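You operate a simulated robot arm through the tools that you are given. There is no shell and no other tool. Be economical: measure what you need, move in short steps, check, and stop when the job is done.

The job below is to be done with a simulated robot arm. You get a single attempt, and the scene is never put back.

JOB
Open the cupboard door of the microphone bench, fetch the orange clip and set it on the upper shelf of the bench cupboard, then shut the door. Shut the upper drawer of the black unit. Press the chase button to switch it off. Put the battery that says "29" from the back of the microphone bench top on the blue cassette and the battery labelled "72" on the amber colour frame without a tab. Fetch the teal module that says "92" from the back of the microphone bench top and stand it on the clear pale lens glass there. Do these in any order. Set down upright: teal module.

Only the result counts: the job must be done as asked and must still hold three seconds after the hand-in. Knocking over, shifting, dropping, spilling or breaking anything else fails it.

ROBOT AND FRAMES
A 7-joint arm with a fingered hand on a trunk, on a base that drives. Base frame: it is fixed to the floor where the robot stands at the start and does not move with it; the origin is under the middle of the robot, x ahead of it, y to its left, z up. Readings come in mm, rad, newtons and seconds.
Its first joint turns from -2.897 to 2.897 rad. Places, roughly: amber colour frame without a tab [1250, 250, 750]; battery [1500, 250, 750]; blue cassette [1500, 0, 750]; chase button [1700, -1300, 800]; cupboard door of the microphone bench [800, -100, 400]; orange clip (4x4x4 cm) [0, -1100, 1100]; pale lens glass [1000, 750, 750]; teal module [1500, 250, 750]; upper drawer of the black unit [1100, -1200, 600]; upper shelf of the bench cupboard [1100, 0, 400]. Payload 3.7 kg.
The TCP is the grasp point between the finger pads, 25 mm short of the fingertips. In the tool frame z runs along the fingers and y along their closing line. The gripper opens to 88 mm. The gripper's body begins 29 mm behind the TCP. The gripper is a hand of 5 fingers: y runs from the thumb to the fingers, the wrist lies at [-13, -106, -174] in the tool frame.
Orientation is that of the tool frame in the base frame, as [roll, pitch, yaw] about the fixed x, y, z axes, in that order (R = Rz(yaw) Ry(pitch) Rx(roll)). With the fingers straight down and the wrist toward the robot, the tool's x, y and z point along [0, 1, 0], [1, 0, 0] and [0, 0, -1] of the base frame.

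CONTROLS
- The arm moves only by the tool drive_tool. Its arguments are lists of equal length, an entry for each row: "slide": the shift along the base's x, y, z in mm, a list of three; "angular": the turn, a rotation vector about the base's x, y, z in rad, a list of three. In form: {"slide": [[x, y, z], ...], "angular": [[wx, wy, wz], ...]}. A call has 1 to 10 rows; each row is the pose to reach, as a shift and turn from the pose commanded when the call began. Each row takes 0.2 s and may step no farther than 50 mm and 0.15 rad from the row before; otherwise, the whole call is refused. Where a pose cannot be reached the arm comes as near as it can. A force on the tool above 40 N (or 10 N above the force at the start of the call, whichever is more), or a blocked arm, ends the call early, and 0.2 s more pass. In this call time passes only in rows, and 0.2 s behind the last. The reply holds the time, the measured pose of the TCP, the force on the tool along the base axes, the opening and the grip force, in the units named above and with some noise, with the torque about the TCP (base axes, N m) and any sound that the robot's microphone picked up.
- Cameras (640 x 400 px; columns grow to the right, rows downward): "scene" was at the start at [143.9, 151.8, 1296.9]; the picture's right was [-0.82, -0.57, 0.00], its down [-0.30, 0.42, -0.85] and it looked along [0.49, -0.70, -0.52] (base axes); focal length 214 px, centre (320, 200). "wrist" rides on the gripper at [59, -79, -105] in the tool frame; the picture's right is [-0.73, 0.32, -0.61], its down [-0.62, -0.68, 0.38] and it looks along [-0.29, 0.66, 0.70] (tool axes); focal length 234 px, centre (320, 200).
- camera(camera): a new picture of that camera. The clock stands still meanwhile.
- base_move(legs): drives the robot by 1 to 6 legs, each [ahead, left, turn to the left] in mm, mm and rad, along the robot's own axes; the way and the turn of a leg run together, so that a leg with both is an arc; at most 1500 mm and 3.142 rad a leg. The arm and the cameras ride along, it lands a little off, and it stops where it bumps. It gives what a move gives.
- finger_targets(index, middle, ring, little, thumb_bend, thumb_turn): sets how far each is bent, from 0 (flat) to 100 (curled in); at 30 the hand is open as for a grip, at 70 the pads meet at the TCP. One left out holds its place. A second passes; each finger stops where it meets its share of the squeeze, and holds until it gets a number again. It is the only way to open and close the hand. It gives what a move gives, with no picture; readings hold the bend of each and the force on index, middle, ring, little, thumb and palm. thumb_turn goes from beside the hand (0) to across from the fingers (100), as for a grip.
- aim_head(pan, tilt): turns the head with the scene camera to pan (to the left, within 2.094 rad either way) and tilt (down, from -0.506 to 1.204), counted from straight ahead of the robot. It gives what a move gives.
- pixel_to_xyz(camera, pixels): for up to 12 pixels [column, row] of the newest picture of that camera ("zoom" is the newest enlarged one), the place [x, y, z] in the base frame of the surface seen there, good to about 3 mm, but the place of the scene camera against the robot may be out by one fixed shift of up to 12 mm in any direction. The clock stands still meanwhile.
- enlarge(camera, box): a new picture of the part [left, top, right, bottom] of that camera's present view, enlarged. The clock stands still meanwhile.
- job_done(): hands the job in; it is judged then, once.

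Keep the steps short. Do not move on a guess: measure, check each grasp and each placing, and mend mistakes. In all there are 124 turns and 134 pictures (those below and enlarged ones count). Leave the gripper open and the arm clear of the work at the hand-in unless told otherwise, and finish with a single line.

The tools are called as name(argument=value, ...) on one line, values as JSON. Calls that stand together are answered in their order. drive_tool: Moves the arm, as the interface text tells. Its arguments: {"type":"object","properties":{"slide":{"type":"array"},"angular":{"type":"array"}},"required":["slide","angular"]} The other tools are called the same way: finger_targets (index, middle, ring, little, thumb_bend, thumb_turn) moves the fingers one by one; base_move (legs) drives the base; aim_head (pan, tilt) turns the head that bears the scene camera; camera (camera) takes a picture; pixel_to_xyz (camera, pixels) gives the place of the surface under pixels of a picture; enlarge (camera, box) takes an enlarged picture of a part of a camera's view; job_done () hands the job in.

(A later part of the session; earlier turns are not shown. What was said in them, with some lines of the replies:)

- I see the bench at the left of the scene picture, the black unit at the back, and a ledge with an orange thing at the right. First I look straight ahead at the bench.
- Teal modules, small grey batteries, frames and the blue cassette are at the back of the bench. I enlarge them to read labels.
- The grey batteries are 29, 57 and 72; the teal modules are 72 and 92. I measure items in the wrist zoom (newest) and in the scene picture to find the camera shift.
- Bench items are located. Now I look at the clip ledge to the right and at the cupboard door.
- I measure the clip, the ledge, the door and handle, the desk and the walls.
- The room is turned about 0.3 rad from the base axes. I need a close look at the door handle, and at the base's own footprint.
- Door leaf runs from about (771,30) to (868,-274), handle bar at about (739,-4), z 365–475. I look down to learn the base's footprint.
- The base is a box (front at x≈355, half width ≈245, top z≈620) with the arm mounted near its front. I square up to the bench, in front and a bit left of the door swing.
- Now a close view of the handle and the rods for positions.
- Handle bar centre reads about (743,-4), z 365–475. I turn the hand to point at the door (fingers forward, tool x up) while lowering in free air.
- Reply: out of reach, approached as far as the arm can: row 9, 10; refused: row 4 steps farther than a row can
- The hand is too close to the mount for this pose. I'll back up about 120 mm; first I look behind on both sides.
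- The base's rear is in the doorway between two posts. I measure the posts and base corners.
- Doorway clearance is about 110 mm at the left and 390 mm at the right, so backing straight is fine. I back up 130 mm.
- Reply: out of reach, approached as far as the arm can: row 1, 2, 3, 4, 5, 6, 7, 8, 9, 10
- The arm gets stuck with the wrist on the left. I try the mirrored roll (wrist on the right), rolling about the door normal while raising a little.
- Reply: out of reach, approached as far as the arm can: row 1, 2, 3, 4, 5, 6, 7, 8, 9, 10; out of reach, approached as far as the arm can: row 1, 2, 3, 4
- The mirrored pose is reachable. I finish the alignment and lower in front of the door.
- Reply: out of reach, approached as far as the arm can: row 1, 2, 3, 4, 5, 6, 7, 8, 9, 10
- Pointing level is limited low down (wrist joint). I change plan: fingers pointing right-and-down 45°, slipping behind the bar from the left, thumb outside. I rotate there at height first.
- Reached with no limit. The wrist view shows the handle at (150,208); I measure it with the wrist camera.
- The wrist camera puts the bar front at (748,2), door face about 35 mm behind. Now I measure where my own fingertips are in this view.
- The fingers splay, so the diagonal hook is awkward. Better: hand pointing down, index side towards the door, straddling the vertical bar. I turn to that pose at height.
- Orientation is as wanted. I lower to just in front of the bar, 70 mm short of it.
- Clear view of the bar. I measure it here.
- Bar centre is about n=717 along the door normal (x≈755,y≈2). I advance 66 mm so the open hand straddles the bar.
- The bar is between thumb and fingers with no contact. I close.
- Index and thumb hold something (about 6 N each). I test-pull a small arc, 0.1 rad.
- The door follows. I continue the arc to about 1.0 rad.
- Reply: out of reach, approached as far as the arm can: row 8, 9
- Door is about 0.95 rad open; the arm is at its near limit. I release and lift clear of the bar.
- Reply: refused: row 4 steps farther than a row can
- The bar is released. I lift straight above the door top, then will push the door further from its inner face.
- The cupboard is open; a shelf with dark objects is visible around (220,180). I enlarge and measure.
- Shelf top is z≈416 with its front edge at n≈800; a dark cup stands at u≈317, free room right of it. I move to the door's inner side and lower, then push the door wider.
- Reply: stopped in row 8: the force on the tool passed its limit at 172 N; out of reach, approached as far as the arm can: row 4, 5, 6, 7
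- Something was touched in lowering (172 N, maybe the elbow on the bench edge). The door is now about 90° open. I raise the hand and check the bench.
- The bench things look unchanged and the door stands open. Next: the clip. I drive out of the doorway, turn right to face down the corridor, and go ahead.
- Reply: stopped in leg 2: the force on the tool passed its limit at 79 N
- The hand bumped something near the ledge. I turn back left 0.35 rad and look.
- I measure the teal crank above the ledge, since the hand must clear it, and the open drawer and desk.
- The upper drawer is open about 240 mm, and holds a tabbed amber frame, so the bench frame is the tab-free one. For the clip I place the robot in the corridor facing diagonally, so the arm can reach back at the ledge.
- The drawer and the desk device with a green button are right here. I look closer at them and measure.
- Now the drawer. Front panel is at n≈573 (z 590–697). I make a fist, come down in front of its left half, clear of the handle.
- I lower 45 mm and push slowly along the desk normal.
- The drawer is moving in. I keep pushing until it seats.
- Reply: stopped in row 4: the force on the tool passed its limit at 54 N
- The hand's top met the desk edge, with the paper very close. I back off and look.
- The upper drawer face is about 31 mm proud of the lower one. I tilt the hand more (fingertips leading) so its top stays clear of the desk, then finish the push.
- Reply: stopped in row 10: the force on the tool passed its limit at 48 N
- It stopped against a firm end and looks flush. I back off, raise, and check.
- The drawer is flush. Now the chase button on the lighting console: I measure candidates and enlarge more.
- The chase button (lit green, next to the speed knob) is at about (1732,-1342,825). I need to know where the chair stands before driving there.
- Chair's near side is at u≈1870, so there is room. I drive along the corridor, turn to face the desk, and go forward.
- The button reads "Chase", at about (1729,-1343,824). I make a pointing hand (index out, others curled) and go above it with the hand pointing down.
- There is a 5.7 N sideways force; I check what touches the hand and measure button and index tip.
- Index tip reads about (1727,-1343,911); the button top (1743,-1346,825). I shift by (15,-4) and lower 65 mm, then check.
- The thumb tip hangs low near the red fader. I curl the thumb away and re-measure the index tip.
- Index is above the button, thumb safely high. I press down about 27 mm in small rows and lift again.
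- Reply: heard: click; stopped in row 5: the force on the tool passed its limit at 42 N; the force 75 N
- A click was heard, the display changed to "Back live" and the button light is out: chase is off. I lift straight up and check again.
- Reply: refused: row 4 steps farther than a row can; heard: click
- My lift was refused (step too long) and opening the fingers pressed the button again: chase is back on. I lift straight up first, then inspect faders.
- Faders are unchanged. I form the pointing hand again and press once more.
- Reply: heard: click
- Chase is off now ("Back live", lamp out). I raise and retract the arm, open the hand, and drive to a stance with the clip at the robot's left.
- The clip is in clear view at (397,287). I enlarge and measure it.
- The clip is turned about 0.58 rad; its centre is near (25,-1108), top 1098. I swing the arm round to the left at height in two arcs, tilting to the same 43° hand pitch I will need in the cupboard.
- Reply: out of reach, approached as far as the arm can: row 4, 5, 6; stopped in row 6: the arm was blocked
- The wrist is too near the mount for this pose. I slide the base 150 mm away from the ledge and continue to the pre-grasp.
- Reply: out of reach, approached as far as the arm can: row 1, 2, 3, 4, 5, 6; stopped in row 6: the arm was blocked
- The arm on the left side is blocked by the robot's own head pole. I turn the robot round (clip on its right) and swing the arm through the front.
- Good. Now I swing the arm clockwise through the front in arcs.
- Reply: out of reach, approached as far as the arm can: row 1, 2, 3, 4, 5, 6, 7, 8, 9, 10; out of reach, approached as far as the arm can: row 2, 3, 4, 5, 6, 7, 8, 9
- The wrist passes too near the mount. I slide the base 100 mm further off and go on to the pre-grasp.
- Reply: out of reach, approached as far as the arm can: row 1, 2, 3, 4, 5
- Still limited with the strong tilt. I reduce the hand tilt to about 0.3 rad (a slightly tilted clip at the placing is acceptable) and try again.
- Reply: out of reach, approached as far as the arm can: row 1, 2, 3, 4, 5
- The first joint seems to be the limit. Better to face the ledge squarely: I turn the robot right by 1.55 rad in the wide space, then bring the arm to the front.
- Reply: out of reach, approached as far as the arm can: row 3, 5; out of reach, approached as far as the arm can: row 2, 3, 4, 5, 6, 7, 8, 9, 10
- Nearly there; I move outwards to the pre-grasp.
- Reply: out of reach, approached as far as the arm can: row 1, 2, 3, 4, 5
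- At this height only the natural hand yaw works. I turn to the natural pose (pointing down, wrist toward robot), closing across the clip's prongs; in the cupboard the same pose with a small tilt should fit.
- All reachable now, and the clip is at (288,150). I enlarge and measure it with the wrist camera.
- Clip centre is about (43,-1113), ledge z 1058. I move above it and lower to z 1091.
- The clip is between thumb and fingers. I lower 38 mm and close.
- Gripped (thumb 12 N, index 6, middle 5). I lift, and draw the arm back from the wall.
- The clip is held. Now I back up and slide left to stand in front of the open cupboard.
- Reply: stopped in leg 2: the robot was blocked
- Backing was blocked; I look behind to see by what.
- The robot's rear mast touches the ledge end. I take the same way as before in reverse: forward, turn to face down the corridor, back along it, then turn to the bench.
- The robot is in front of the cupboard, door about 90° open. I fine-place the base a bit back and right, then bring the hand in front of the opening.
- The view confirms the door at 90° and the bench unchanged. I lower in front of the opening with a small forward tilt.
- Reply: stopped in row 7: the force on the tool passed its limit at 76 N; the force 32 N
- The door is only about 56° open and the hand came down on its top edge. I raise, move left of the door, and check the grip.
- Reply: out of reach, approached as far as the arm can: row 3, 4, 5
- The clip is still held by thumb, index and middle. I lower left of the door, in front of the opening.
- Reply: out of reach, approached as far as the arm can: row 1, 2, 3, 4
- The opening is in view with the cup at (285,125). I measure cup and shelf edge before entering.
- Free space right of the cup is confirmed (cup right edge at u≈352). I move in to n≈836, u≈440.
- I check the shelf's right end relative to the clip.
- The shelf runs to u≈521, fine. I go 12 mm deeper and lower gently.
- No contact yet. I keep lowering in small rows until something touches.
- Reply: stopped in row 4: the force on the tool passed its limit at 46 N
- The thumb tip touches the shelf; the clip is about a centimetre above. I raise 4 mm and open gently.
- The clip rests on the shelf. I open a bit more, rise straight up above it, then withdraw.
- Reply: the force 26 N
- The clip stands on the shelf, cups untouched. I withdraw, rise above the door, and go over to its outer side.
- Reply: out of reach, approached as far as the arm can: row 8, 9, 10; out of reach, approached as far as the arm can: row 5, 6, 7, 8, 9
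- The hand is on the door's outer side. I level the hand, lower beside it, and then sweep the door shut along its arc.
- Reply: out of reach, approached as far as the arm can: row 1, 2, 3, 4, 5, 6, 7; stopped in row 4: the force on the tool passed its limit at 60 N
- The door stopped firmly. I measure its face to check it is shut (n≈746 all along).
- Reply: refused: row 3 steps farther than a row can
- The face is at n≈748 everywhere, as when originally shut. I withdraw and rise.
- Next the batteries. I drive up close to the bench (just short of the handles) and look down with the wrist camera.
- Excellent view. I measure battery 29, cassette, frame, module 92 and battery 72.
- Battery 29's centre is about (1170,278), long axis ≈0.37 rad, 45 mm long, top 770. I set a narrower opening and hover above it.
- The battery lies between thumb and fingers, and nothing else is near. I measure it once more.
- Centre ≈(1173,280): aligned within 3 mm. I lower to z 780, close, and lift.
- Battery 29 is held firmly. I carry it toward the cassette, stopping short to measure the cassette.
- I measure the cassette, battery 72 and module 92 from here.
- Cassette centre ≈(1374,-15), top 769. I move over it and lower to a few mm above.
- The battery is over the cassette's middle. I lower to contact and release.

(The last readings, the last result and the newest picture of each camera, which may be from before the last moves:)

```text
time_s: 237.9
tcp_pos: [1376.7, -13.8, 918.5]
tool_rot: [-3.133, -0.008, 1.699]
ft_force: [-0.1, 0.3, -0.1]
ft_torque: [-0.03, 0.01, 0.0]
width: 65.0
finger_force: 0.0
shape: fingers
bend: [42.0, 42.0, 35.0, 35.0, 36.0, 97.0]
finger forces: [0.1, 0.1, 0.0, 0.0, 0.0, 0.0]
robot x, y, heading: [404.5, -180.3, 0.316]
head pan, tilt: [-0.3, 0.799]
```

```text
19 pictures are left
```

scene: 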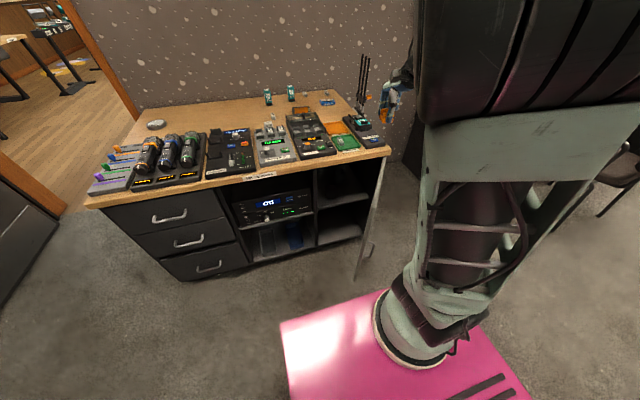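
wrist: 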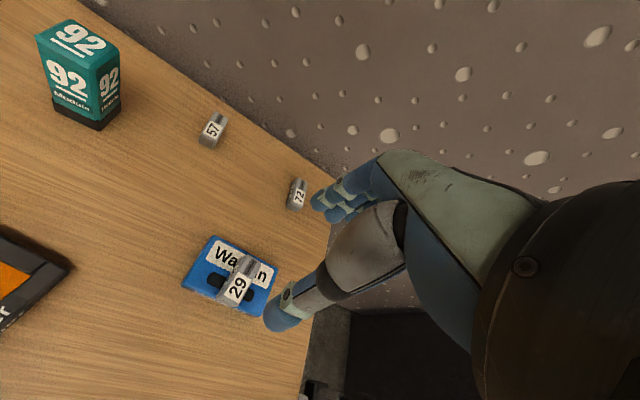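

Battery 29 sits on the cassette. Next battery 72 from the bench's right end: I raise and fold the arm to the left, then drive round into the gap.

drive_tool(slide=[[-30, 10, 25], [-65, 22, 45], [-103, 40, 60], [-141, 60, 75], [-179, 80, 90], [-217, 102, 105], [-255, 124, 120], [-293, 146, 135], [-331, 168, 150], [-369, 190, 165]], angular=[[0, 0, 0.07], [0, 0, 0.14], [0, 0, 0.21], [0, 0, 0.28], [0, 0, 0.35], [0, 0, 0.42], [0, 0, 0.49], [0, 0, 0.56], [0, 0, 0.63], [0, 0, 0.7]])

drive_tool(slide=[[-38, 24, 13], [-76, 48, 26], [-114, 72, 39], [-152, 96, 52], [-190, 120, 65], [-205, 131, 67]], angular=[[0, 0, 0.065], [0, 0, 0.13], [0, 0, 0.195], [0, 0, 0.26], [0, 0, 0.325], [0, 0, 0.34]])

base_move(legs=[[-60, 0, 0], [0, -602, 0], [553, 0, 0]])

finger_targets(index=45, middle=45, ring=45, little=45, thumb_bend=45)

camera(camera="wrist")

```text
time_s: 240.1
tcp_pos: [1008.2, 177.4, 1084.3]
tool_rot: [-3.132, -0.007, 2.399]
ft_force: [0.2, 1.0, 0.6]
ft_torque: [0.02, 0.0, 0.01]
width: 65.3
finger_force: 0.0
shape: fingers
bend: [42.0, 42.0, 35.0, 35.0, 36.0, 97.0]
finger forces: [0.0, 0.0, 0.0, 0.1, 0.0, 0.1]
robot x, y, heading: [403.9, -182.7, 0.315]
head pan, tilt: [-0.3, 0.799]
```

```text
time_s: 241.5
tcp_pos: [802.6, 307.6, 1153.3]
tool_rot: [-3.133, -0.007, 2.739]
ft_force: [0.1, -0.3, 0.1]
ft_torque: [-0.04, 0.0, -0.03]
width: 65.5
finger_force: 0.0
shape: fingers
bend: [42.0, 42.0, 35.0, 35.0, 36.0, 97.0]
finger forces: [0.0, 0.0, 0.0, 0.0, 0.0, 0.1]
robot x, y, heading: [406.2, -184.5, 0.316]
head pan, tilt: [-0.3, 0.799]
```

```text
time_s: 248.3
tcp_pos: [1463.7, -126.1, 1153.3]
tool_rot: [-3.132, -0.007, 2.738]
ft_force: [-0.2, -0.5, -1.6]
ft_torque: [0.04, 0.01, -0.04]
width: 65.5
finger_force: 0.1
shape: fingers
bend: [42.0, 42.0, 35.0, 35.0, 36.0, 97.0]
finger forces: [0.0, 0.1, 0.0, 0.1, 0.0, 0.0]
robot x, y, heading: [1064.7, -612.6, 0.31]
head pan, tilt: [-0.3, 0.799]
```

```text
time_s: 249.3
tcp_pos: [1462.6, -126.4, 1151.7]
tool_rot: [-3.133, -0.007, 2.739]
ft_force: [0.2, -0.3, 0.1]
ft_torque: [-0.01, -0.02, 0.03]
width: 53.4
finger_force: 0.1
shape: fingers
bend: [45.0, 45.0, 45.0, 45.0, 45.0, 97.0]
finger forces: [0.0, 0.0, 0.0, 0.0, 0.0, 0.0]
robot x, y, heading: [1068.8, -615.5, 0.312]
head pan, tilt: [-0.3, 0.799]
```

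```text
18 pictures are left
```

wrist: 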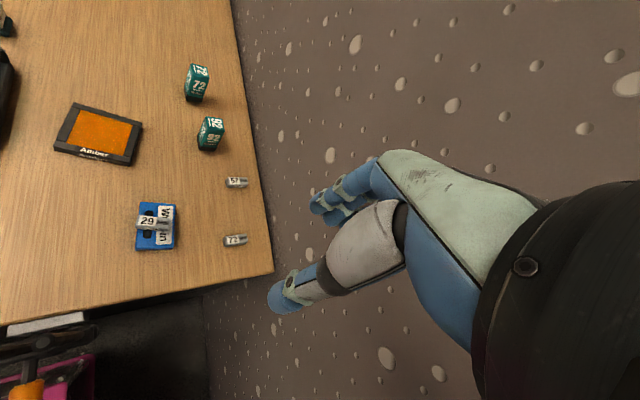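

Battery 72 is at (236,240) in view. I measure it with the frame and module, and hover above the battery.

pixel_to_xyz(camera="wrist", pixels=[[236, 240], [226, 242], [246, 238], [236, 234], [236, 247], [75, 105], [140, 125], [128, 163], [56, 148], [212, 128], [205, 148], [222, 122]])

drive_tool(slide=[[6, 15, -38], [12, 30, -76], [18, 45, -114], [24, 60, -152], [30, 75, -190], [36, 90, -228], [42, 105, -266], [49, 118, -302]], angular=[[0, 0, 0.063], [0, 0, 0.126], [0, 0, 0.189], [0, 0, 0.252], [0, 0, 0.315], [0, 0, 0.378], [0, 0, 0.441], [0, 0, 0.5]])

camera(camera="wrist")

```text
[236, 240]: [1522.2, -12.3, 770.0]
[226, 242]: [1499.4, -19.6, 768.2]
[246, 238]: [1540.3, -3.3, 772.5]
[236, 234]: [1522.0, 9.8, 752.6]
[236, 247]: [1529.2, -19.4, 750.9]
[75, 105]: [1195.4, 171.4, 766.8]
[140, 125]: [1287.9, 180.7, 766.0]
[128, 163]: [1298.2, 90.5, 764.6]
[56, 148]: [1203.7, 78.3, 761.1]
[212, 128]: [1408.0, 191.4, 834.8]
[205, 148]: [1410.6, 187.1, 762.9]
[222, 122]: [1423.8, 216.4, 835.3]
```

```text
time_s: 251.1
tcp_pos: [1510.9, -8.6, 849.4]
tool_rot: [-3.136, -0.006, -3.042]
ft_force: [-0.7, -0.1, 0.4]
ft_torque: [0.0, -0.01, 0.02]
width: 52.9
finger_force: 0.1
shape: fingers
bend: [45.0, 45.0, 45.0, 45.0, 45.0, 97.0]
finger forces: [0.1, 0.0, 0.1, 0.0, 0.1, 0.1]
robot x, y, heading: [1066.0, -618.4, 0.314]
head pan, tilt: [-0.3, 0.799]
```

```text
17 pictures are left
```

wrist: 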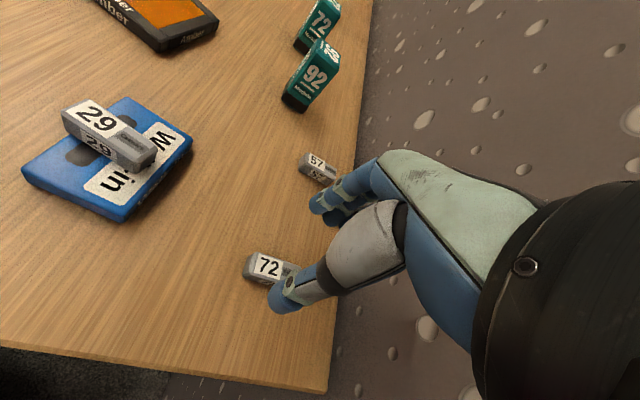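

pixel_to_xyz(camera="wrist", pixels=[[265, 266], [250, 258], [250, 275], [284, 262], [247, 268], [275, 258]])

drive_tool(slide=[[3, 0, 0], [6, -1, 0]], angular=[[0, 0, 0.12], [0, 0, 0.24]])

```text
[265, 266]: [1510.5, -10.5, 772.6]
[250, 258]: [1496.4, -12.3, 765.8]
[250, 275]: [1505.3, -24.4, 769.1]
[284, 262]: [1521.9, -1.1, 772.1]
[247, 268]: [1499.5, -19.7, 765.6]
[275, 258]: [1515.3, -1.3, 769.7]
```

```text
time_s: 251.7
tcp_pos: [1517.6, -10.5, 849.3]
tool_rot: [-3.133, -0.005, -2.803]
ft_force: [-0.8, 1.0, 0.2]
ft_torque: [0.01, 0.02, -0.01]
width: 52.9
finger_force: 0.1
shape: fingers
bend: [45.0, 45.0, 45.0, 45.0, 45.0, 97.0]
finger forces: [0.0, 0.0, 0.1, 0.0, 0.1, 0.0]
robot x, y, heading: [1066.6, -613.5, 0.318]
head pan, tilt: [-0.3, 0.799]
```

Centre ≈(1521,-10), now aligned across it. I lower, close and lift.

drive_tool(slide=[[2, 0, -25], [3, 0, -50], [3, 0, -63], [3, 0, -70]], angular=[[0, 0, 0], [0, 0, 0], [0, 0, 0], [0, 0, 0]])

finger_targets(index=72, middle=72, ring=72, thumb_bend=72)

drive_tool(slide=[[0, 0, 20], [0, 0, 60], [0, 0, 105], [0, 0, 150]], angular=[[0, 0, 0], [0, 0, 0], [0, 0, 0], [0, 0, 0]])

camera(camera="wrist")

```text
time_s: 252.7
tcp_pos: [1520.5, -9.2, 780.4]
tool_rot: [-3.134, -0.008, -2.804]
ft_force: [0.5, 0.0, 0.1]
ft_torque: [0.0, -0.02, 0.0]
width: 53.1
finger_force: 0.2
shape: fingers
bend: [45.0, 45.0, 45.0, 45.0, 45.0, 97.0]
finger forces: [0.1, 0.0, 0.1, 0.0, 0.0, 0.0]
robot x, y, heading: [1065.5, -617.6, 0.31]
head pan, tilt: [-0.3, 0.799]
```

```text
time_s: 253.7
tcp_pos: [1520.0, -10.1, 781.1]
tool_rot: [-3.133, -0.007, -2.805]
ft_force: [0.2, -0.3, 0.9]
ft_torque: [0.01, 0.02, 0.0]
width: 13.1
finger_force: 9.5
shape: fingers
bend: [71.0, 71.0, 72.0, 45.0, 62.0, 95.0]
finger forces: [5.8, 2.5, 0.7, 0.0, 9.1, 0.0]
robot x, y, heading: [1065.7, -618.6, 0.313]
head pan, tilt: [-0.3, 0.799]
```

```text
time_s: 254.7
tcp_pos: [1519.8, -7.9, 930.3]
tool_rot: [-3.132, -0.007, -2.806]
ft_force: [0.0, 0.1, -0.7]
ft_torque: [-0.02, 0.01, 0.04]
width: 13.3
finger_force: 9.2
shape: fingers
bend: [71.0, 71.0, 72.0, 45.0, 62.0, 95.0]
finger forces: [5.7, 2.5, 0.7, 0.1, 9.1, 0.0]
robot x, y, heading: [1064.0, -619.1, 0.31]
head pan, tilt: [-0.3, 0.799]
```

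```text
16 pictures are left
```

wrist: 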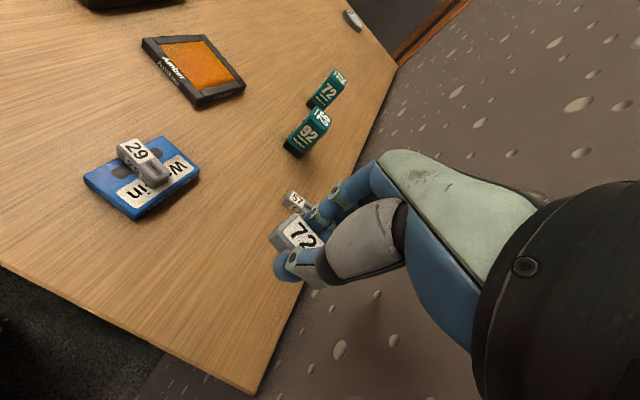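

Battery 72 is held. I back the base 100 mm, carry it over to the amber frame (centre ≈(1246,131), top 765) and lower to just above.

base_move(legs=[[-100, 0, 0]])

drive_tool(slide=[[-30, 28, 0], [-60, 57, 0], [-90, 85, 0], [-120, 113, 0], [-150, 142, 0], [-179, 170, 0], [-179, 170, -40], [-179, 170, -80], [-179, 170, -115], [-179, 170, -127]], angular=[[0, 0, -0.05], [0, 0, -0.1], [0, 0, -0.15], [0, 0, -0.2], [0, 0, -0.25], [0, 0, -0.3], [0, 0, -0.3], [0, 0, -0.3], [0, 0, -0.3], [0, 0, -0.3]])

camera(camera="wrist")

```text
time_s: 255.9
tcp_pos: [1422.3, -38.1, 929.8]
tool_rot: [-3.134, -0.007, -2.804]
ft_force: [0.1, 0.3, -0.3]
ft_torque: [0.0, 0.04, -0.02]
width: 13.1
finger_force: 9.1
shape: fingers
bend: [71.0, 71.0, 72.0, 45.0, 62.0, 95.0]
finger forces: [5.6, 2.6, 0.8, 0.0, 9.1, 0.0]
robot x, y, heading: [970.5, -648.3, 0.312]
head pan, tilt: [-0.3, 0.799]
```

```text
time_s: 258.1
tcp_pos: [1243.5, 132.4, 801.9]
tool_rot: [-3.133, -0.007, -3.103]
ft_force: [-0.8, -0.4, -0.5]
ft_torque: [-0.01, 0.0, 0.02]
width: 12.9
finger_force: 8.6
shape: fingers
bend: [71.0, 71.0, 72.0, 45.0, 62.0, 95.0]
finger forces: [5.6, 2.5, 0.7, 0.1, 8.9, 0.0]
robot x, y, heading: [970.7, -643.8, 0.316]
head pan, tilt: [-0.3, 0.799]
```

```text
15 pictures are left
```

wrist: 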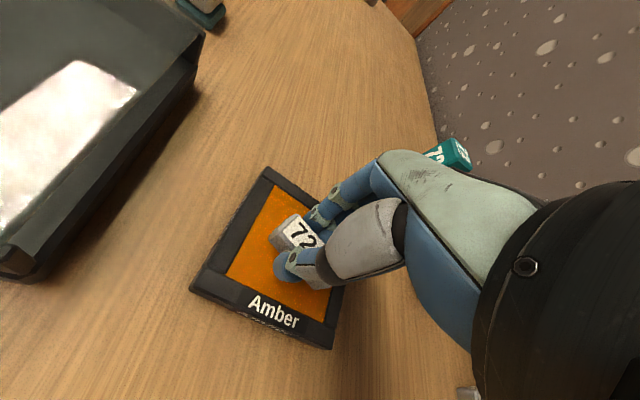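

It is centred over the frame. I lower to contact, release and lift.

drive_tool(slide=[[0, 0, -4], [0, 0, -7]], angular=[[0, 0, 0], [0, 0, 0]])

finger_targets(index=52, middle=52, ring=52, thumb_bend=45)

drive_tool(slide=[[0, 0, 15], [0, 0, 45], [0, 0, 90], [0, 0, 135], [0, 0, 180]], angular=[[0, 0, 0], [0, 0, 0], [0, 0, 0], [0, 0, 0], [0, 0, 0]])

camera(camera="wrist")

```text
time_s: 258.7
tcp_pos: [1246.1, 132.4, 796.1]
tool_rot: [-3.133, -0.009, -3.105]
ft_force: [0.4, -0.3, -0.1]
ft_torque: [0.01, -0.01, -0.03]
width: 13.0
finger_force: 9.1
shape: fingers
bend: [71.0, 71.0, 72.0, 45.0, 62.0, 95.0]
finger forces: [5.9, 2.6, 0.6, 0.0, 9.0, 0.0]
robot x, y, heading: [966.0, -644.1, 0.316]
head pan, tilt: [-0.3, 0.799]
```

```text
time_s: 259.7
tcp_pos: [1245.4, 131.3, 795.4]
tool_rot: [-3.133, -0.008, -3.105]
ft_force: [0.1, 0.1, 0.8]
ft_torque: [-0.04, 0.0, 0.0]
width: 44.4
finger_force: 0.0
shape: fingers
bend: [52.0, 52.0, 52.0, 45.0, 45.0, 97.0]
finger forces: [0.0, 0.0, 0.0, 0.0, 0.0, 0.1]
robot x, y, heading: [972.7, -647.2, 0.316]
head pan, tilt: [-0.3, 0.799]
```

```text
time_s: 260.9
tcp_pos: [1244.2, 130.3, 974.5]
tool_rot: [-3.132, -0.007, -3.104]
ft_force: [-0.2, 1.0, -0.2]
ft_torque: [0.0, 0.03, 0.0]
width: 44.5
finger_force: 0.0
shape: fingers
bend: [52.0, 52.0, 52.0, 45.0, 45.0, 97.0]
finger forces: [0.1, 0.1, 0.0, 0.0, 0.0, 0.0]
robot x, y, heading: [968.6, -644.1, 0.314]
head pan, tilt: [-0.3, 0.799]
```

```text
14 pictures are left
```

wrist: 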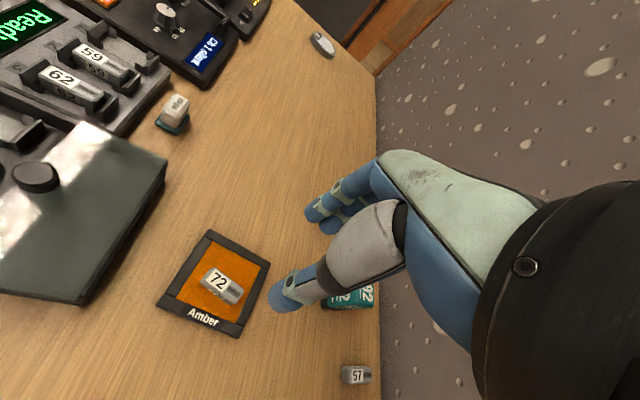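

Battery 72 lies on the amber frame. Now module 92: I drive forward 130 mm, open the hand and hover above it.

base_move(legs=[[130, 0, 0]])

finger_targets(index=32, middle=32, ring=32, little=32, thumb_bend=32)

drive_tool(slide=[[15, 10, 0], [30, 22, -5], [37, 34, -10]], angular=[[0, 0, -0.05], [0, 0, -0.1], [0, 0, -0.15]])

camera(camera="wrist")

```text
time_s: 262.2
tcp_pos: [1369.8, 172.3, 974.1]
tool_rot: [-3.134, -0.008, -3.102]
ft_force: [-0.2, -0.5, 0.1]
ft_torque: [0.01, -0.04, 0.0]
width: 44.6
finger_force: 0.1
shape: fingers
bend: [52.0, 52.0, 52.0, 45.0, 45.0, 97.0]
finger forces: [0.0, 0.1, 0.1, 0.0, 0.0, 0.1]
robot x, y, heading: [1095.3, -602.5, 0.32]
head pan, tilt: [-0.3, 0.799]
```

```text
time_s: 263.2
tcp_pos: [1368.6, 172.1, 975.1]
tool_rot: [-3.133, -0.006, -3.104]
ft_force: [-0.4, 0.7, -0.1]
ft_torque: [-0.03, 0.0, 0.0]
width: 80.2
finger_force: 0.1
shape: fingers
bend: [32.0, 32.0, 32.0, 32.0, 32.0, 97.0]
finger forces: [0.0, 0.0, 0.1, 0.0, 0.1, 0.0]
robot x, y, heading: [1099.0, -604.4, 0.32]
head pan, tilt: [-0.3, 0.799]
```

```text
time_s: 264.0
tcp_pos: [1407.7, 205.6, 965.1]
tool_rot: [-3.132, -0.006, 3.029]
ft_force: [0.1, 0.0, 0.7]
ft_torque: [0.01, 0.0, -0.01]
width: 80.2
finger_force: 0.0
shape: fingers
bend: [32.0, 32.0, 32.0, 32.0, 32.0, 97.0]
finger forces: [0.0, 0.1, 0.0, 0.0, 0.0, 0.1]
robot x, y, heading: [1099.7, -603.7, 0.319]
head pan, tilt: [-0.3, 0.799]
```

```text
13 pictures are left
```

wrist: 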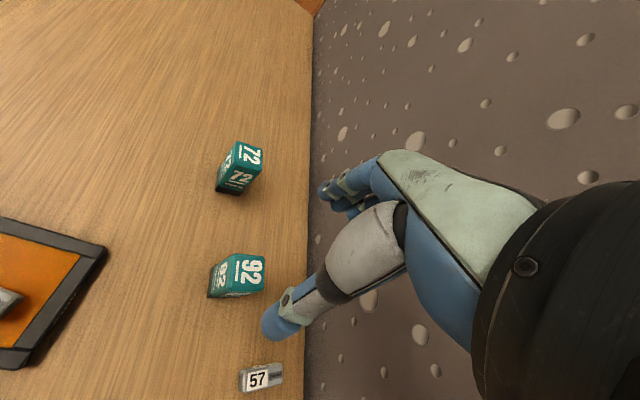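

I measure the top face of module 92.

pixel_to_xyz(camera="wrist", pixels=[[251, 272], [241, 259], [263, 258], [260, 287], [239, 289], [222, 275], [212, 290]])

enlarge(camera="wrist", box=[196, 240, 276, 310])

```text
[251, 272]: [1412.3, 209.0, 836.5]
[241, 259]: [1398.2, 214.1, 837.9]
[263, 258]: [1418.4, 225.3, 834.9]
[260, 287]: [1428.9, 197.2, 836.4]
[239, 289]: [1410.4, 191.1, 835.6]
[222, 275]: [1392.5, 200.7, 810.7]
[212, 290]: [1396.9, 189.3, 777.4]
```

```text
5.71 times, centred on (236, 275) of wrist
```

zoom: 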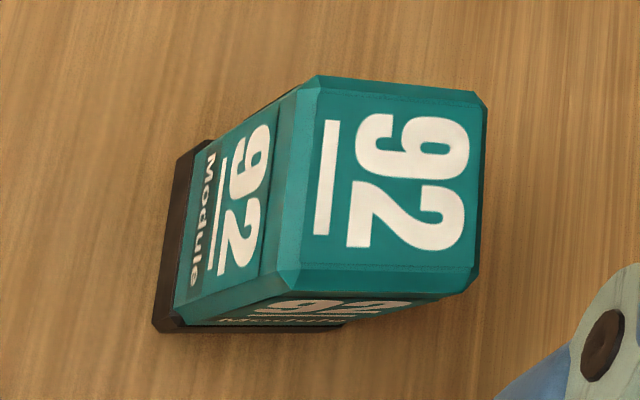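

Top centre ≈(1413,208), faces turned about 0.4 rad. I align, lower to z 818, close and lift.

drive_tool(slide=[[2, 1, 0], [4, 2, 0], [5, 2, 0], [5, 2, -5], [5, 2, -40], [5, 2, -80], [5, 2, -115], [5, 2, -138], [5, 2, -147]], angular=[[0, 0, 0.13], [0, 0, 0.26], [0, 0, 0.39], [0, 0, 0.51], [0, 0, 0.51], [0, 0, 0.51], [0, 0, 0.51], [0, 0, 0.51], [0, 0, 0.51]])

enlarge(camera="wrist", box=[180, 140, 420, 360])

```text
time_s: 266.0
tcp_pos: [1412.8, 206.9, 817.6]
tool_rot: [-3.133, -0.005, -2.745]
ft_force: [0.5, -0.3, 0.1]
ft_torque: [0.01, 0.0, -0.01]
width: 80.6
finger_force: 0.2
shape: fingers
bend: [32.0, 32.0, 32.0, 32.0, 32.0, 97.0]
finger forces: [0.0, 0.0, 0.0, 0.0, 0.0, 0.0]
robot x, y, heading: [1093.5, -606.2, 0.317]
head pan, tilt: [-0.3, 0.799]
```

```text
1.82 times, centred on (300, 250) of wrist
```

zoom: 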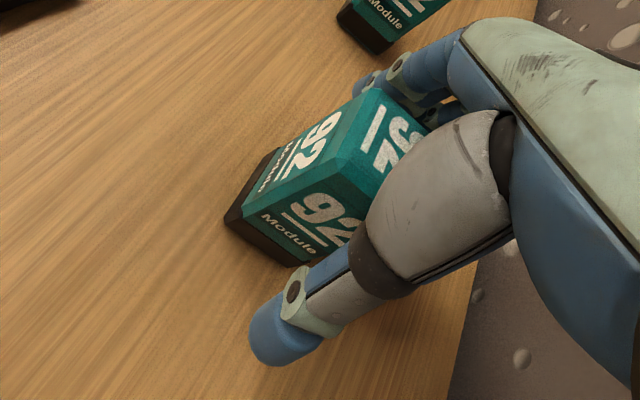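

The module stands freely between the fingers. I close and lift it.

finger_targets(index=72, middle=72, ring=72, little=72, thumb_bend=72)

drive_tool(slide=[[0, 0, 15], [0, 0, 50], [0, 0, 95], [0, 0, 140], [0, 0, 170]], angular=[[0, 0, 0], [0, 0, 0], [0, 0, 0], [0, 0, 0], [0, 0, 0]])

camera(camera="wrist")

```text
time_s: 267.0
tcp_pos: [1413.8, 207.9, 817.3]
tool_rot: [-3.132, -0.006, -2.744]
ft_force: [-0.3, 0.6, -0.2]
ft_torque: [0.06, 0.01, 0.02]
width: 28.7
finger_force: 14.4
shape: fingers
bend: [58.0, 62.0, 72.0, 72.0, 56.0, 96.0]
finger forces: [8.4, 6.3, 0.1, 0.0, 14.5, 0.0]
robot x, y, heading: [1095.6, -605.7, 0.315]
head pan, tilt: [-0.3, 0.799]
```

```text
time_s: 268.2
tcp_pos: [1412.6, 209.5, 989.2]
tool_rot: [-3.135, -0.008, -2.743]
ft_force: [0.2, 0.1, -0.8]
ft_torque: [-0.01, 0.0, -0.01]
width: 28.7
finger_force: 14.7
shape: fingers
bend: [58.0, 62.0, 72.0, 72.0, 56.0, 95.0]
finger forces: [8.4, 6.3, 0.0, 0.0, 14.5, 0.0]
robot x, y, heading: [1097.0, -603.2, 0.315]
head pan, tilt: [-0.3, 0.799]
```

```text
10 pictures are left
```

wrist: 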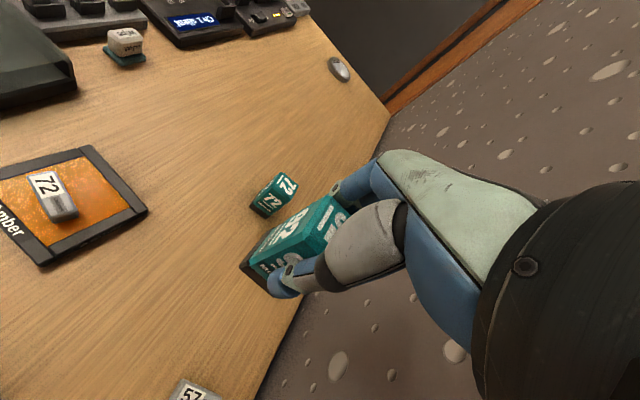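

The module is held upright. I note the lens position (338,68), fold the arm, and drive round to the bench's left part.

pixel_to_xyz(camera="wrist", pixels=[[338, 68], [330, 60], [346, 78], [334, 75], [342, 62]])

drive_tool(slide=[[8, -36, 18], [17, -72, 36], [26, -109, 54], [35, -145, 72], [43, -181, 90], [52, -218, 107], [60, -254, 125], [69, -290, 143], [78, -327, 161]], angular=[[0, 0, -0.089], [0, 0, -0.178], [0, 0, -0.267], [0, 0, -0.356], [0, 0, -0.444], [0, 0, -0.533], [0, 0, -0.622], [0, 0, -0.711], [0, 0, -0.8]])

base_move(legs=[[-600, 0, 0], [0, 1283, 0], [75, 0, 0]])

camera(camera="wrist")

```text
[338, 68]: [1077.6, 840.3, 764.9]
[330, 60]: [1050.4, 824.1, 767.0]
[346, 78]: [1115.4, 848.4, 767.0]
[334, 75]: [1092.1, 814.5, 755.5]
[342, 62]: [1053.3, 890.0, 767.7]
```

```text
time_s: 270.2
tcp_pos: [1488.7, -118.3, 1146.9]
tool_rot: [-3.132, -0.008, 2.739]
ft_force: [-0.1, -0.1, -0.3]
ft_torque: [0.01, -0.02, 0.06]
width: 28.9
finger_force: 14.3
shape: fingers
bend: [58.0, 63.0, 72.0, 72.0, 56.0, 95.0]
finger forces: [8.3, 6.2, 0.0, 0.0, 14.4, 0.0]
robot x, y, heading: [1098.8, -605.7, 0.313]
head pan, tilt: [-0.3, 0.799]
```

```text
time_s: 280.4
tcp_pos: [613.3, 944.3, 1146.1]
tool_rot: [-3.13, -0.006, 2.719]
ft_force: [0.3, 0.5, -0.6]
ft_torque: [0.0, -0.01, -0.02]
width: 29.1
finger_force: 14.6
shape: fingers
bend: [58.0, 63.0, 72.0, 72.0, 56.0, 95.0]
finger forces: [8.1, 6.1, 0.0, 0.0, 14.3, 0.0]
robot x, y, heading: [209.0, 466.8, 0.302]
head pan, tilt: [-0.3, 0.799]
stopped in leg 3: the robot was blocked; the commanded pose is now the measured one
```

```text
9 pictures are left
```

wrist: 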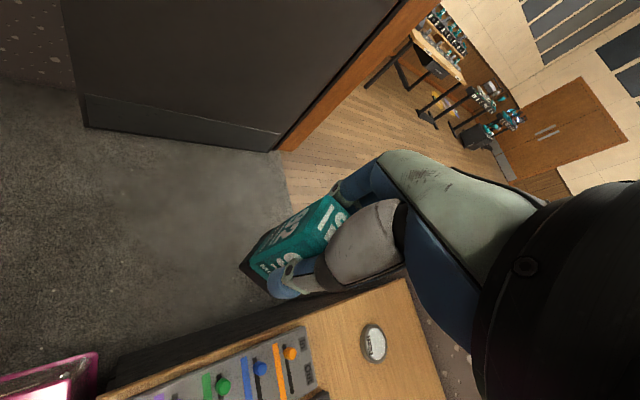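

The base touched a drawer handle lightly; I back 10 mm. I measure the lens here and swing the module over to it at height.

pixel_to_xyz(camera="wrist", pixels=[[374, 343], [364, 330], [381, 358], [363, 348], [384, 340], [372, 327], [376, 360]])

base_move(legs=[[-10, 0, 0]])

drive_tool(slide=[[42, -7, -5], [84, -15, -12], [126, -23, -20], [168, -30, -30], [210, -38, -42], [252, -46, -56], [294, -53, -72], [336, -61, -90], [378, -68, -110], [420, -76, -130]], angular=[[0, 0, -0.065], [0, 0, -0.13], [0, 0, -0.195], [0, 0, -0.26], [0, 0, -0.325], [0, 0, -0.39], [0, 0, -0.455], [0, 0, -0.52], [0, 0, -0.585], [0, 0, -0.65]])

drive_tool(slide=[[25, -4, -30], [50, -8, -60], [50, -8, -95]], angular=[[0, 0, -0.03], [0, 0, -0.036], [0, 0, -0.036]])

camera(camera="wrist")

```text
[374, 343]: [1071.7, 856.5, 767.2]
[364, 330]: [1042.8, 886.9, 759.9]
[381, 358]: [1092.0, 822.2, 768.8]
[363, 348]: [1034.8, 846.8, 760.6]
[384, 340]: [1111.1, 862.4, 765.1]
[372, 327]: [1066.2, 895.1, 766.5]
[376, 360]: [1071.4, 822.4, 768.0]
```

```text
time_s: 281.1
tcp_pos: [605.2, 941.2, 1146.0]
tool_rot: [-3.131, -0.006, 2.72]
ft_force: [-0.3, -1.1, 0.2]
ft_torque: [-0.01, -0.01, 0.01]
width: 28.7
finger_force: 14.0
shape: fingers
bend: [58.0, 63.0, 72.0, 72.0, 56.0, 95.0]
finger forces: [8.2, 6.1, 0.1, 0.0, 14.2, 0.1]
robot x, y, heading: [199.8, 462.3, 0.293]
head pan, tilt: [-0.3, 0.799]
```

```text
time_s: 283.3
tcp_pos: [1026.3, 863.8, 1016.1]
tool_rot: [-3.132, -0.008, 2.07]
ft_force: [0.2, -0.8, -0.5]
ft_torque: [0.01, -0.01, 0.01]
width: 28.5
finger_force: 14.1
shape: fingers
bend: [58.0, 63.0, 72.0, 72.0, 56.0, 95.0]
finger forces: [8.1, 6.1, 0.0, 0.1, 14.1, 0.0]
robot x, y, heading: [199.2, 462.2, 0.296]
head pan, tilt: [-0.3, 0.799]
```

```text
time_s: 284.1
tcp_pos: [1076.2, 856.3, 917.6]
tool_rot: [-3.132, -0.006, 2.035]
ft_force: [-0.2, 0.8, -0.3]
ft_torque: [0.03, -0.02, 0.04]
width: 28.5
finger_force: 13.7
shape: fingers
bend: [58.0, 63.0, 72.0, 72.0, 56.0, 95.0]
finger forces: [8.1, 6.1, 0.1, 0.0, 14.0, 0.0]
robot x, y, heading: [202.0, 464.6, 0.294]
head pan, tilt: [-0.3, 0.799]
```

```text
8 pictures are left
```

wrist: 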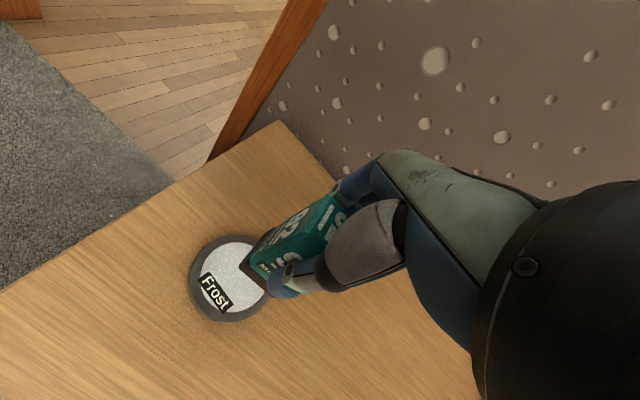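

The lens centre is (1072,857), top 767. I shift slightly and lower to contact.

drive_tool(slide=[[-2, 1, -25], [-2, 1, -50], [-2, 1, -70], [-2, 1, -78], [-2, 1, -81], [-2, 1, -83]], angular=[[0, 0, 0], [0, 0, 0], [0, 0, 0], [0, 0, 0], [0, 0, 0], [0, 0, 0]])

enlarge(camera="wrist", box=[180, 160, 400, 340])

```text
time_s: 285.5
tcp_pos: [1071.1, 858.6, 836.6]
tool_rot: [-3.13, -0.009, 2.036]
ft_force: [-0.7, -0.4, -0.1]
ft_torque: [0.01, -0.01, 0.03]
width: 28.4
finger_force: 14.5
shape: fingers
bend: [58.0, 63.0, 72.0, 72.0, 56.0, 95.0]
finger forces: [8.1, 6.1, 0.1, 0.0, 14.0, 0.0]
robot x, y, heading: [201.1, 462.4, 0.295]
head pan, tilt: [-0.3, 0.799]
```

```text
2.22 times, centred on (290, 250) of wrist
5 turns are left
```

zoom: 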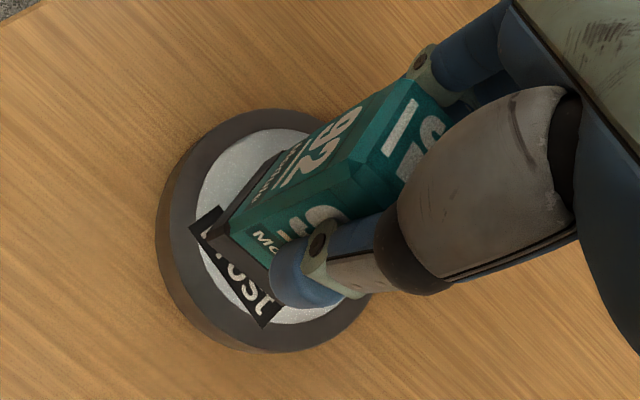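

It is centred over the glass. I lower the last 3 mm, release, lift straight up and look.

drive_tool(slide=[[0, 0, -2], [0, 0, -3]], angular=[[0, 0, 0], [0, 0, 0]])

finger_targets(index=40, middle=40, ring=40, little=40, thumb_bend=36)

drive_tool(slide=[[0, 0, 15], [0, 0, 40], [0, 0, 75], [0, 0, 115], [0, 0, 160]], angular=[[0, 0, 0], [0, 0, 0], [0, 0, 0], [0, 0, 0], [0, 0, 0]])

camera(camera="wrist")

```text
time_s: 286.1
tcp_pos: [1071.4, 857.8, 835.1]
tool_rot: [-3.132, -0.007, 2.031]
ft_force: [-0.3, -0.2, -0.6]
ft_torque: [-0.02, -0.04, -0.01]
width: 28.5
finger_force: 14.5
shape: fingers
bend: [58.0, 63.0, 72.0, 72.0, 56.0, 95.0]
finger forces: [8.0, 6.1, 0.0, 0.0, 14.1, 0.1]
robot x, y, heading: [198.0, 460.4, 0.3]
head pan, tilt: [-0.3, 0.799]
```

```text
time_s: 287.1
tcp_pos: [1072.8, 858.9, 835.0]
tool_rot: [-3.131, -0.008, 2.035]
ft_force: [0.4, -0.5, -0.6]
ft_torque: [0.0, -0.02, 0.02]
width: 67.5
finger_force: 0.1
shape: fingers
bend: [40.0, 40.0, 40.0, 40.0, 36.0, 97.0]
finger forces: [0.0, 0.0, 0.1, 0.0, 0.1, 0.1]
robot x, y, heading: [198.5, 461.4, 0.299]
head pan, tilt: [-0.3, 0.799]
```

```text
time_s: 288.3
tcp_pos: [1070.2, 857.4, 992.4]
tool_rot: [-3.13, -0.009, 2.033]
ft_force: [1.1, 0.1, -0.7]
ft_torque: [-0.02, 0.01, -0.03]
width: 67.4
finger_force: 0.0
shape: fingers
bend: [40.0, 40.0, 40.0, 40.0, 36.0, 97.0]
finger forces: [0.0, 0.1, 0.0, 0.0, 0.0, 0.1]
robot x, y, heading: [199.8, 465.1, 0.297]
head pan, tilt: [-0.3, 0.799]
```

```text
6 pictures are left
4 turns are left
```

wrist: 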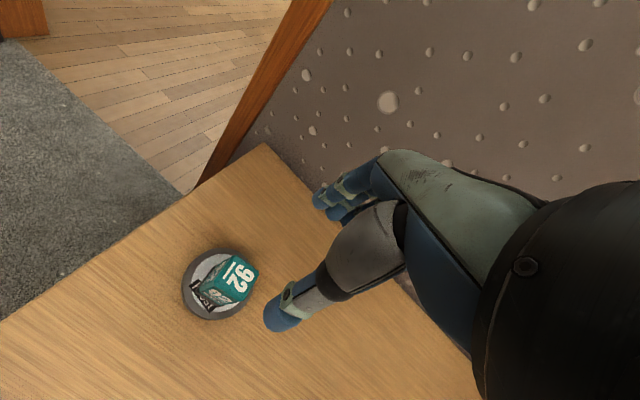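

Module 92 stands upright on the lens. I withdraw the arm, open the hand, back off and take a last look.

drive_tool(slide=[[0, 0, 40], [0, 0, 80], [-25, -15, 110], [-60, -32, 130], [-95, -50, 140], [-130, -68, 150], [-165, -86, 155], [-200, -104, 160]], angular=[[0, 0, 0], [0, 0, 0], [0, 0, 0], [0, 0, 0], [0, 0, 0], [0, 0, 0], [0, 0, 0], [0, 0, 0]])

finger_targets(index=30, middle=30, ring=30, little=30, thumb_bend=30)

base_move(legs=[[-220, 0, 0]])

aim_head(pan=-0.35, tilt=0.55)

camera(camera="scene")

camera(camera="wrist")

```text
time_s: 290.1
tcp_pos: [871.1, 753.6, 1152.7]
tool_rot: [-3.129, -0.006, 2.035]
ft_force: [0.1, 0.4, 0.8]
ft_torque: [0.01, 0.02, -0.01]
width: 67.3
finger_force: 0.1
shape: fingers
bend: [40.0, 40.0, 40.0, 40.0, 36.0, 97.0]
finger forces: [0.0, 0.0, 0.0, 0.1, 0.0, 0.1]
robot x, y, heading: [201.3, 459.3, 0.298]
head pan, tilt: [-0.3, 0.799]
```

```text
time_s: 291.1
tcp_pos: [870.9, 754.7, 1153.5]
tool_rot: [-3.132, -0.007, 2.036]
ft_force: [0.1, 0.5, 0.1]
ft_torque: [0.02, 0.01, -0.03]
width: 84.4
finger_force: 0.1
shape: fingers
bend: [30.0, 30.0, 30.0, 30.0, 30.0, 97.0]
finger forces: [0.0, 0.0, 0.0, 0.0, 0.0, 0.0]
robot x, y, heading: [199.3, 465.4, 0.299]
head pan, tilt: [-0.3, 0.799]
```

```text
time_s: 292.8
tcp_pos: [658.3, 687.4, 1153.3]
tool_rot: [-3.131, -0.008, 2.031]
ft_force: [-0.4, -0.3, 0.1]
ft_torque: [0.04, 0.01, 0.01]
width: 84.3
finger_force: 0.2
shape: fingers
bend: [30.0, 30.0, 30.0, 30.0, 30.0, 97.0]
finger forces: [0.1, 0.0, 0.0, 0.1, 0.0, 0.0]
robot x, y, heading: [-14.2, 397.7, 0.299]
head pan, tilt: [-0.3, 0.799]
```

```text
time_s: 293.6
tcp_pos: [657.9, 687.3, 1154.7]
tool_rot: [-3.13, -0.008, 2.031]
ft_force: [0.2, -0.3, 0.2]
ft_torque: [0.03, 0.0, 0.01]
width: 84.4
finger_force: 0.0
shape: fingers
bend: [30.0, 30.0, 30.0, 30.0, 30.0, 97.0]
finger forces: [0.0, 0.0, 0.0, 0.1, 0.0, 0.0]
robot x, y, heading: [-13.8, 399.1, 0.297]
head pan, tilt: [-0.351, 0.55]
```

```text
5 pictures are left
```

scene: 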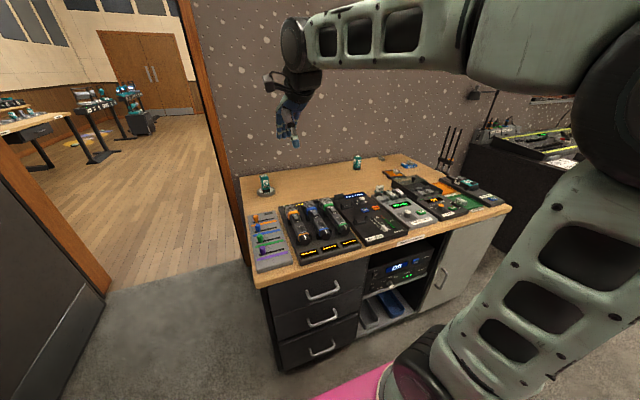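

```text
4 pictures are left
3 turns are left
```

wrist: 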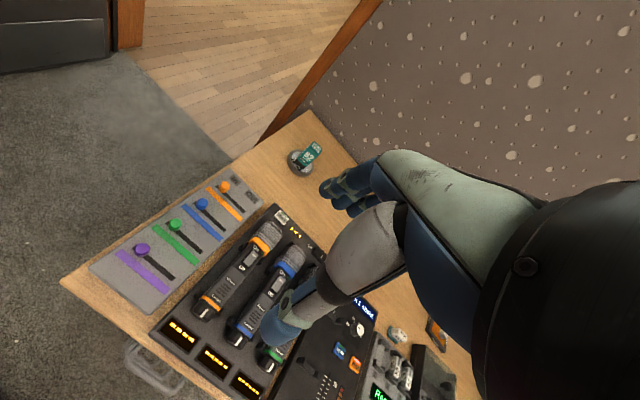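

The module stands on the lens, the cupboard door and drawers are shut, the batteries are in place, and the arm is clear. I hand in.

job_done()

```text
The job is handed in.
```

I finished every part of the job and handed it in: clip on the upper shelf with the door shut, upper drawer shut, chase off, battery 29 on the blue cassette, battery 72 on the tab-free amber frame, and module 92 upright on the lens glass labelled "Frost". Along the way the arm and base hit the bench, ledge, door and desk edges, and opening my fingers turned chase back on until I pressed it off again; I saw nothing moved.
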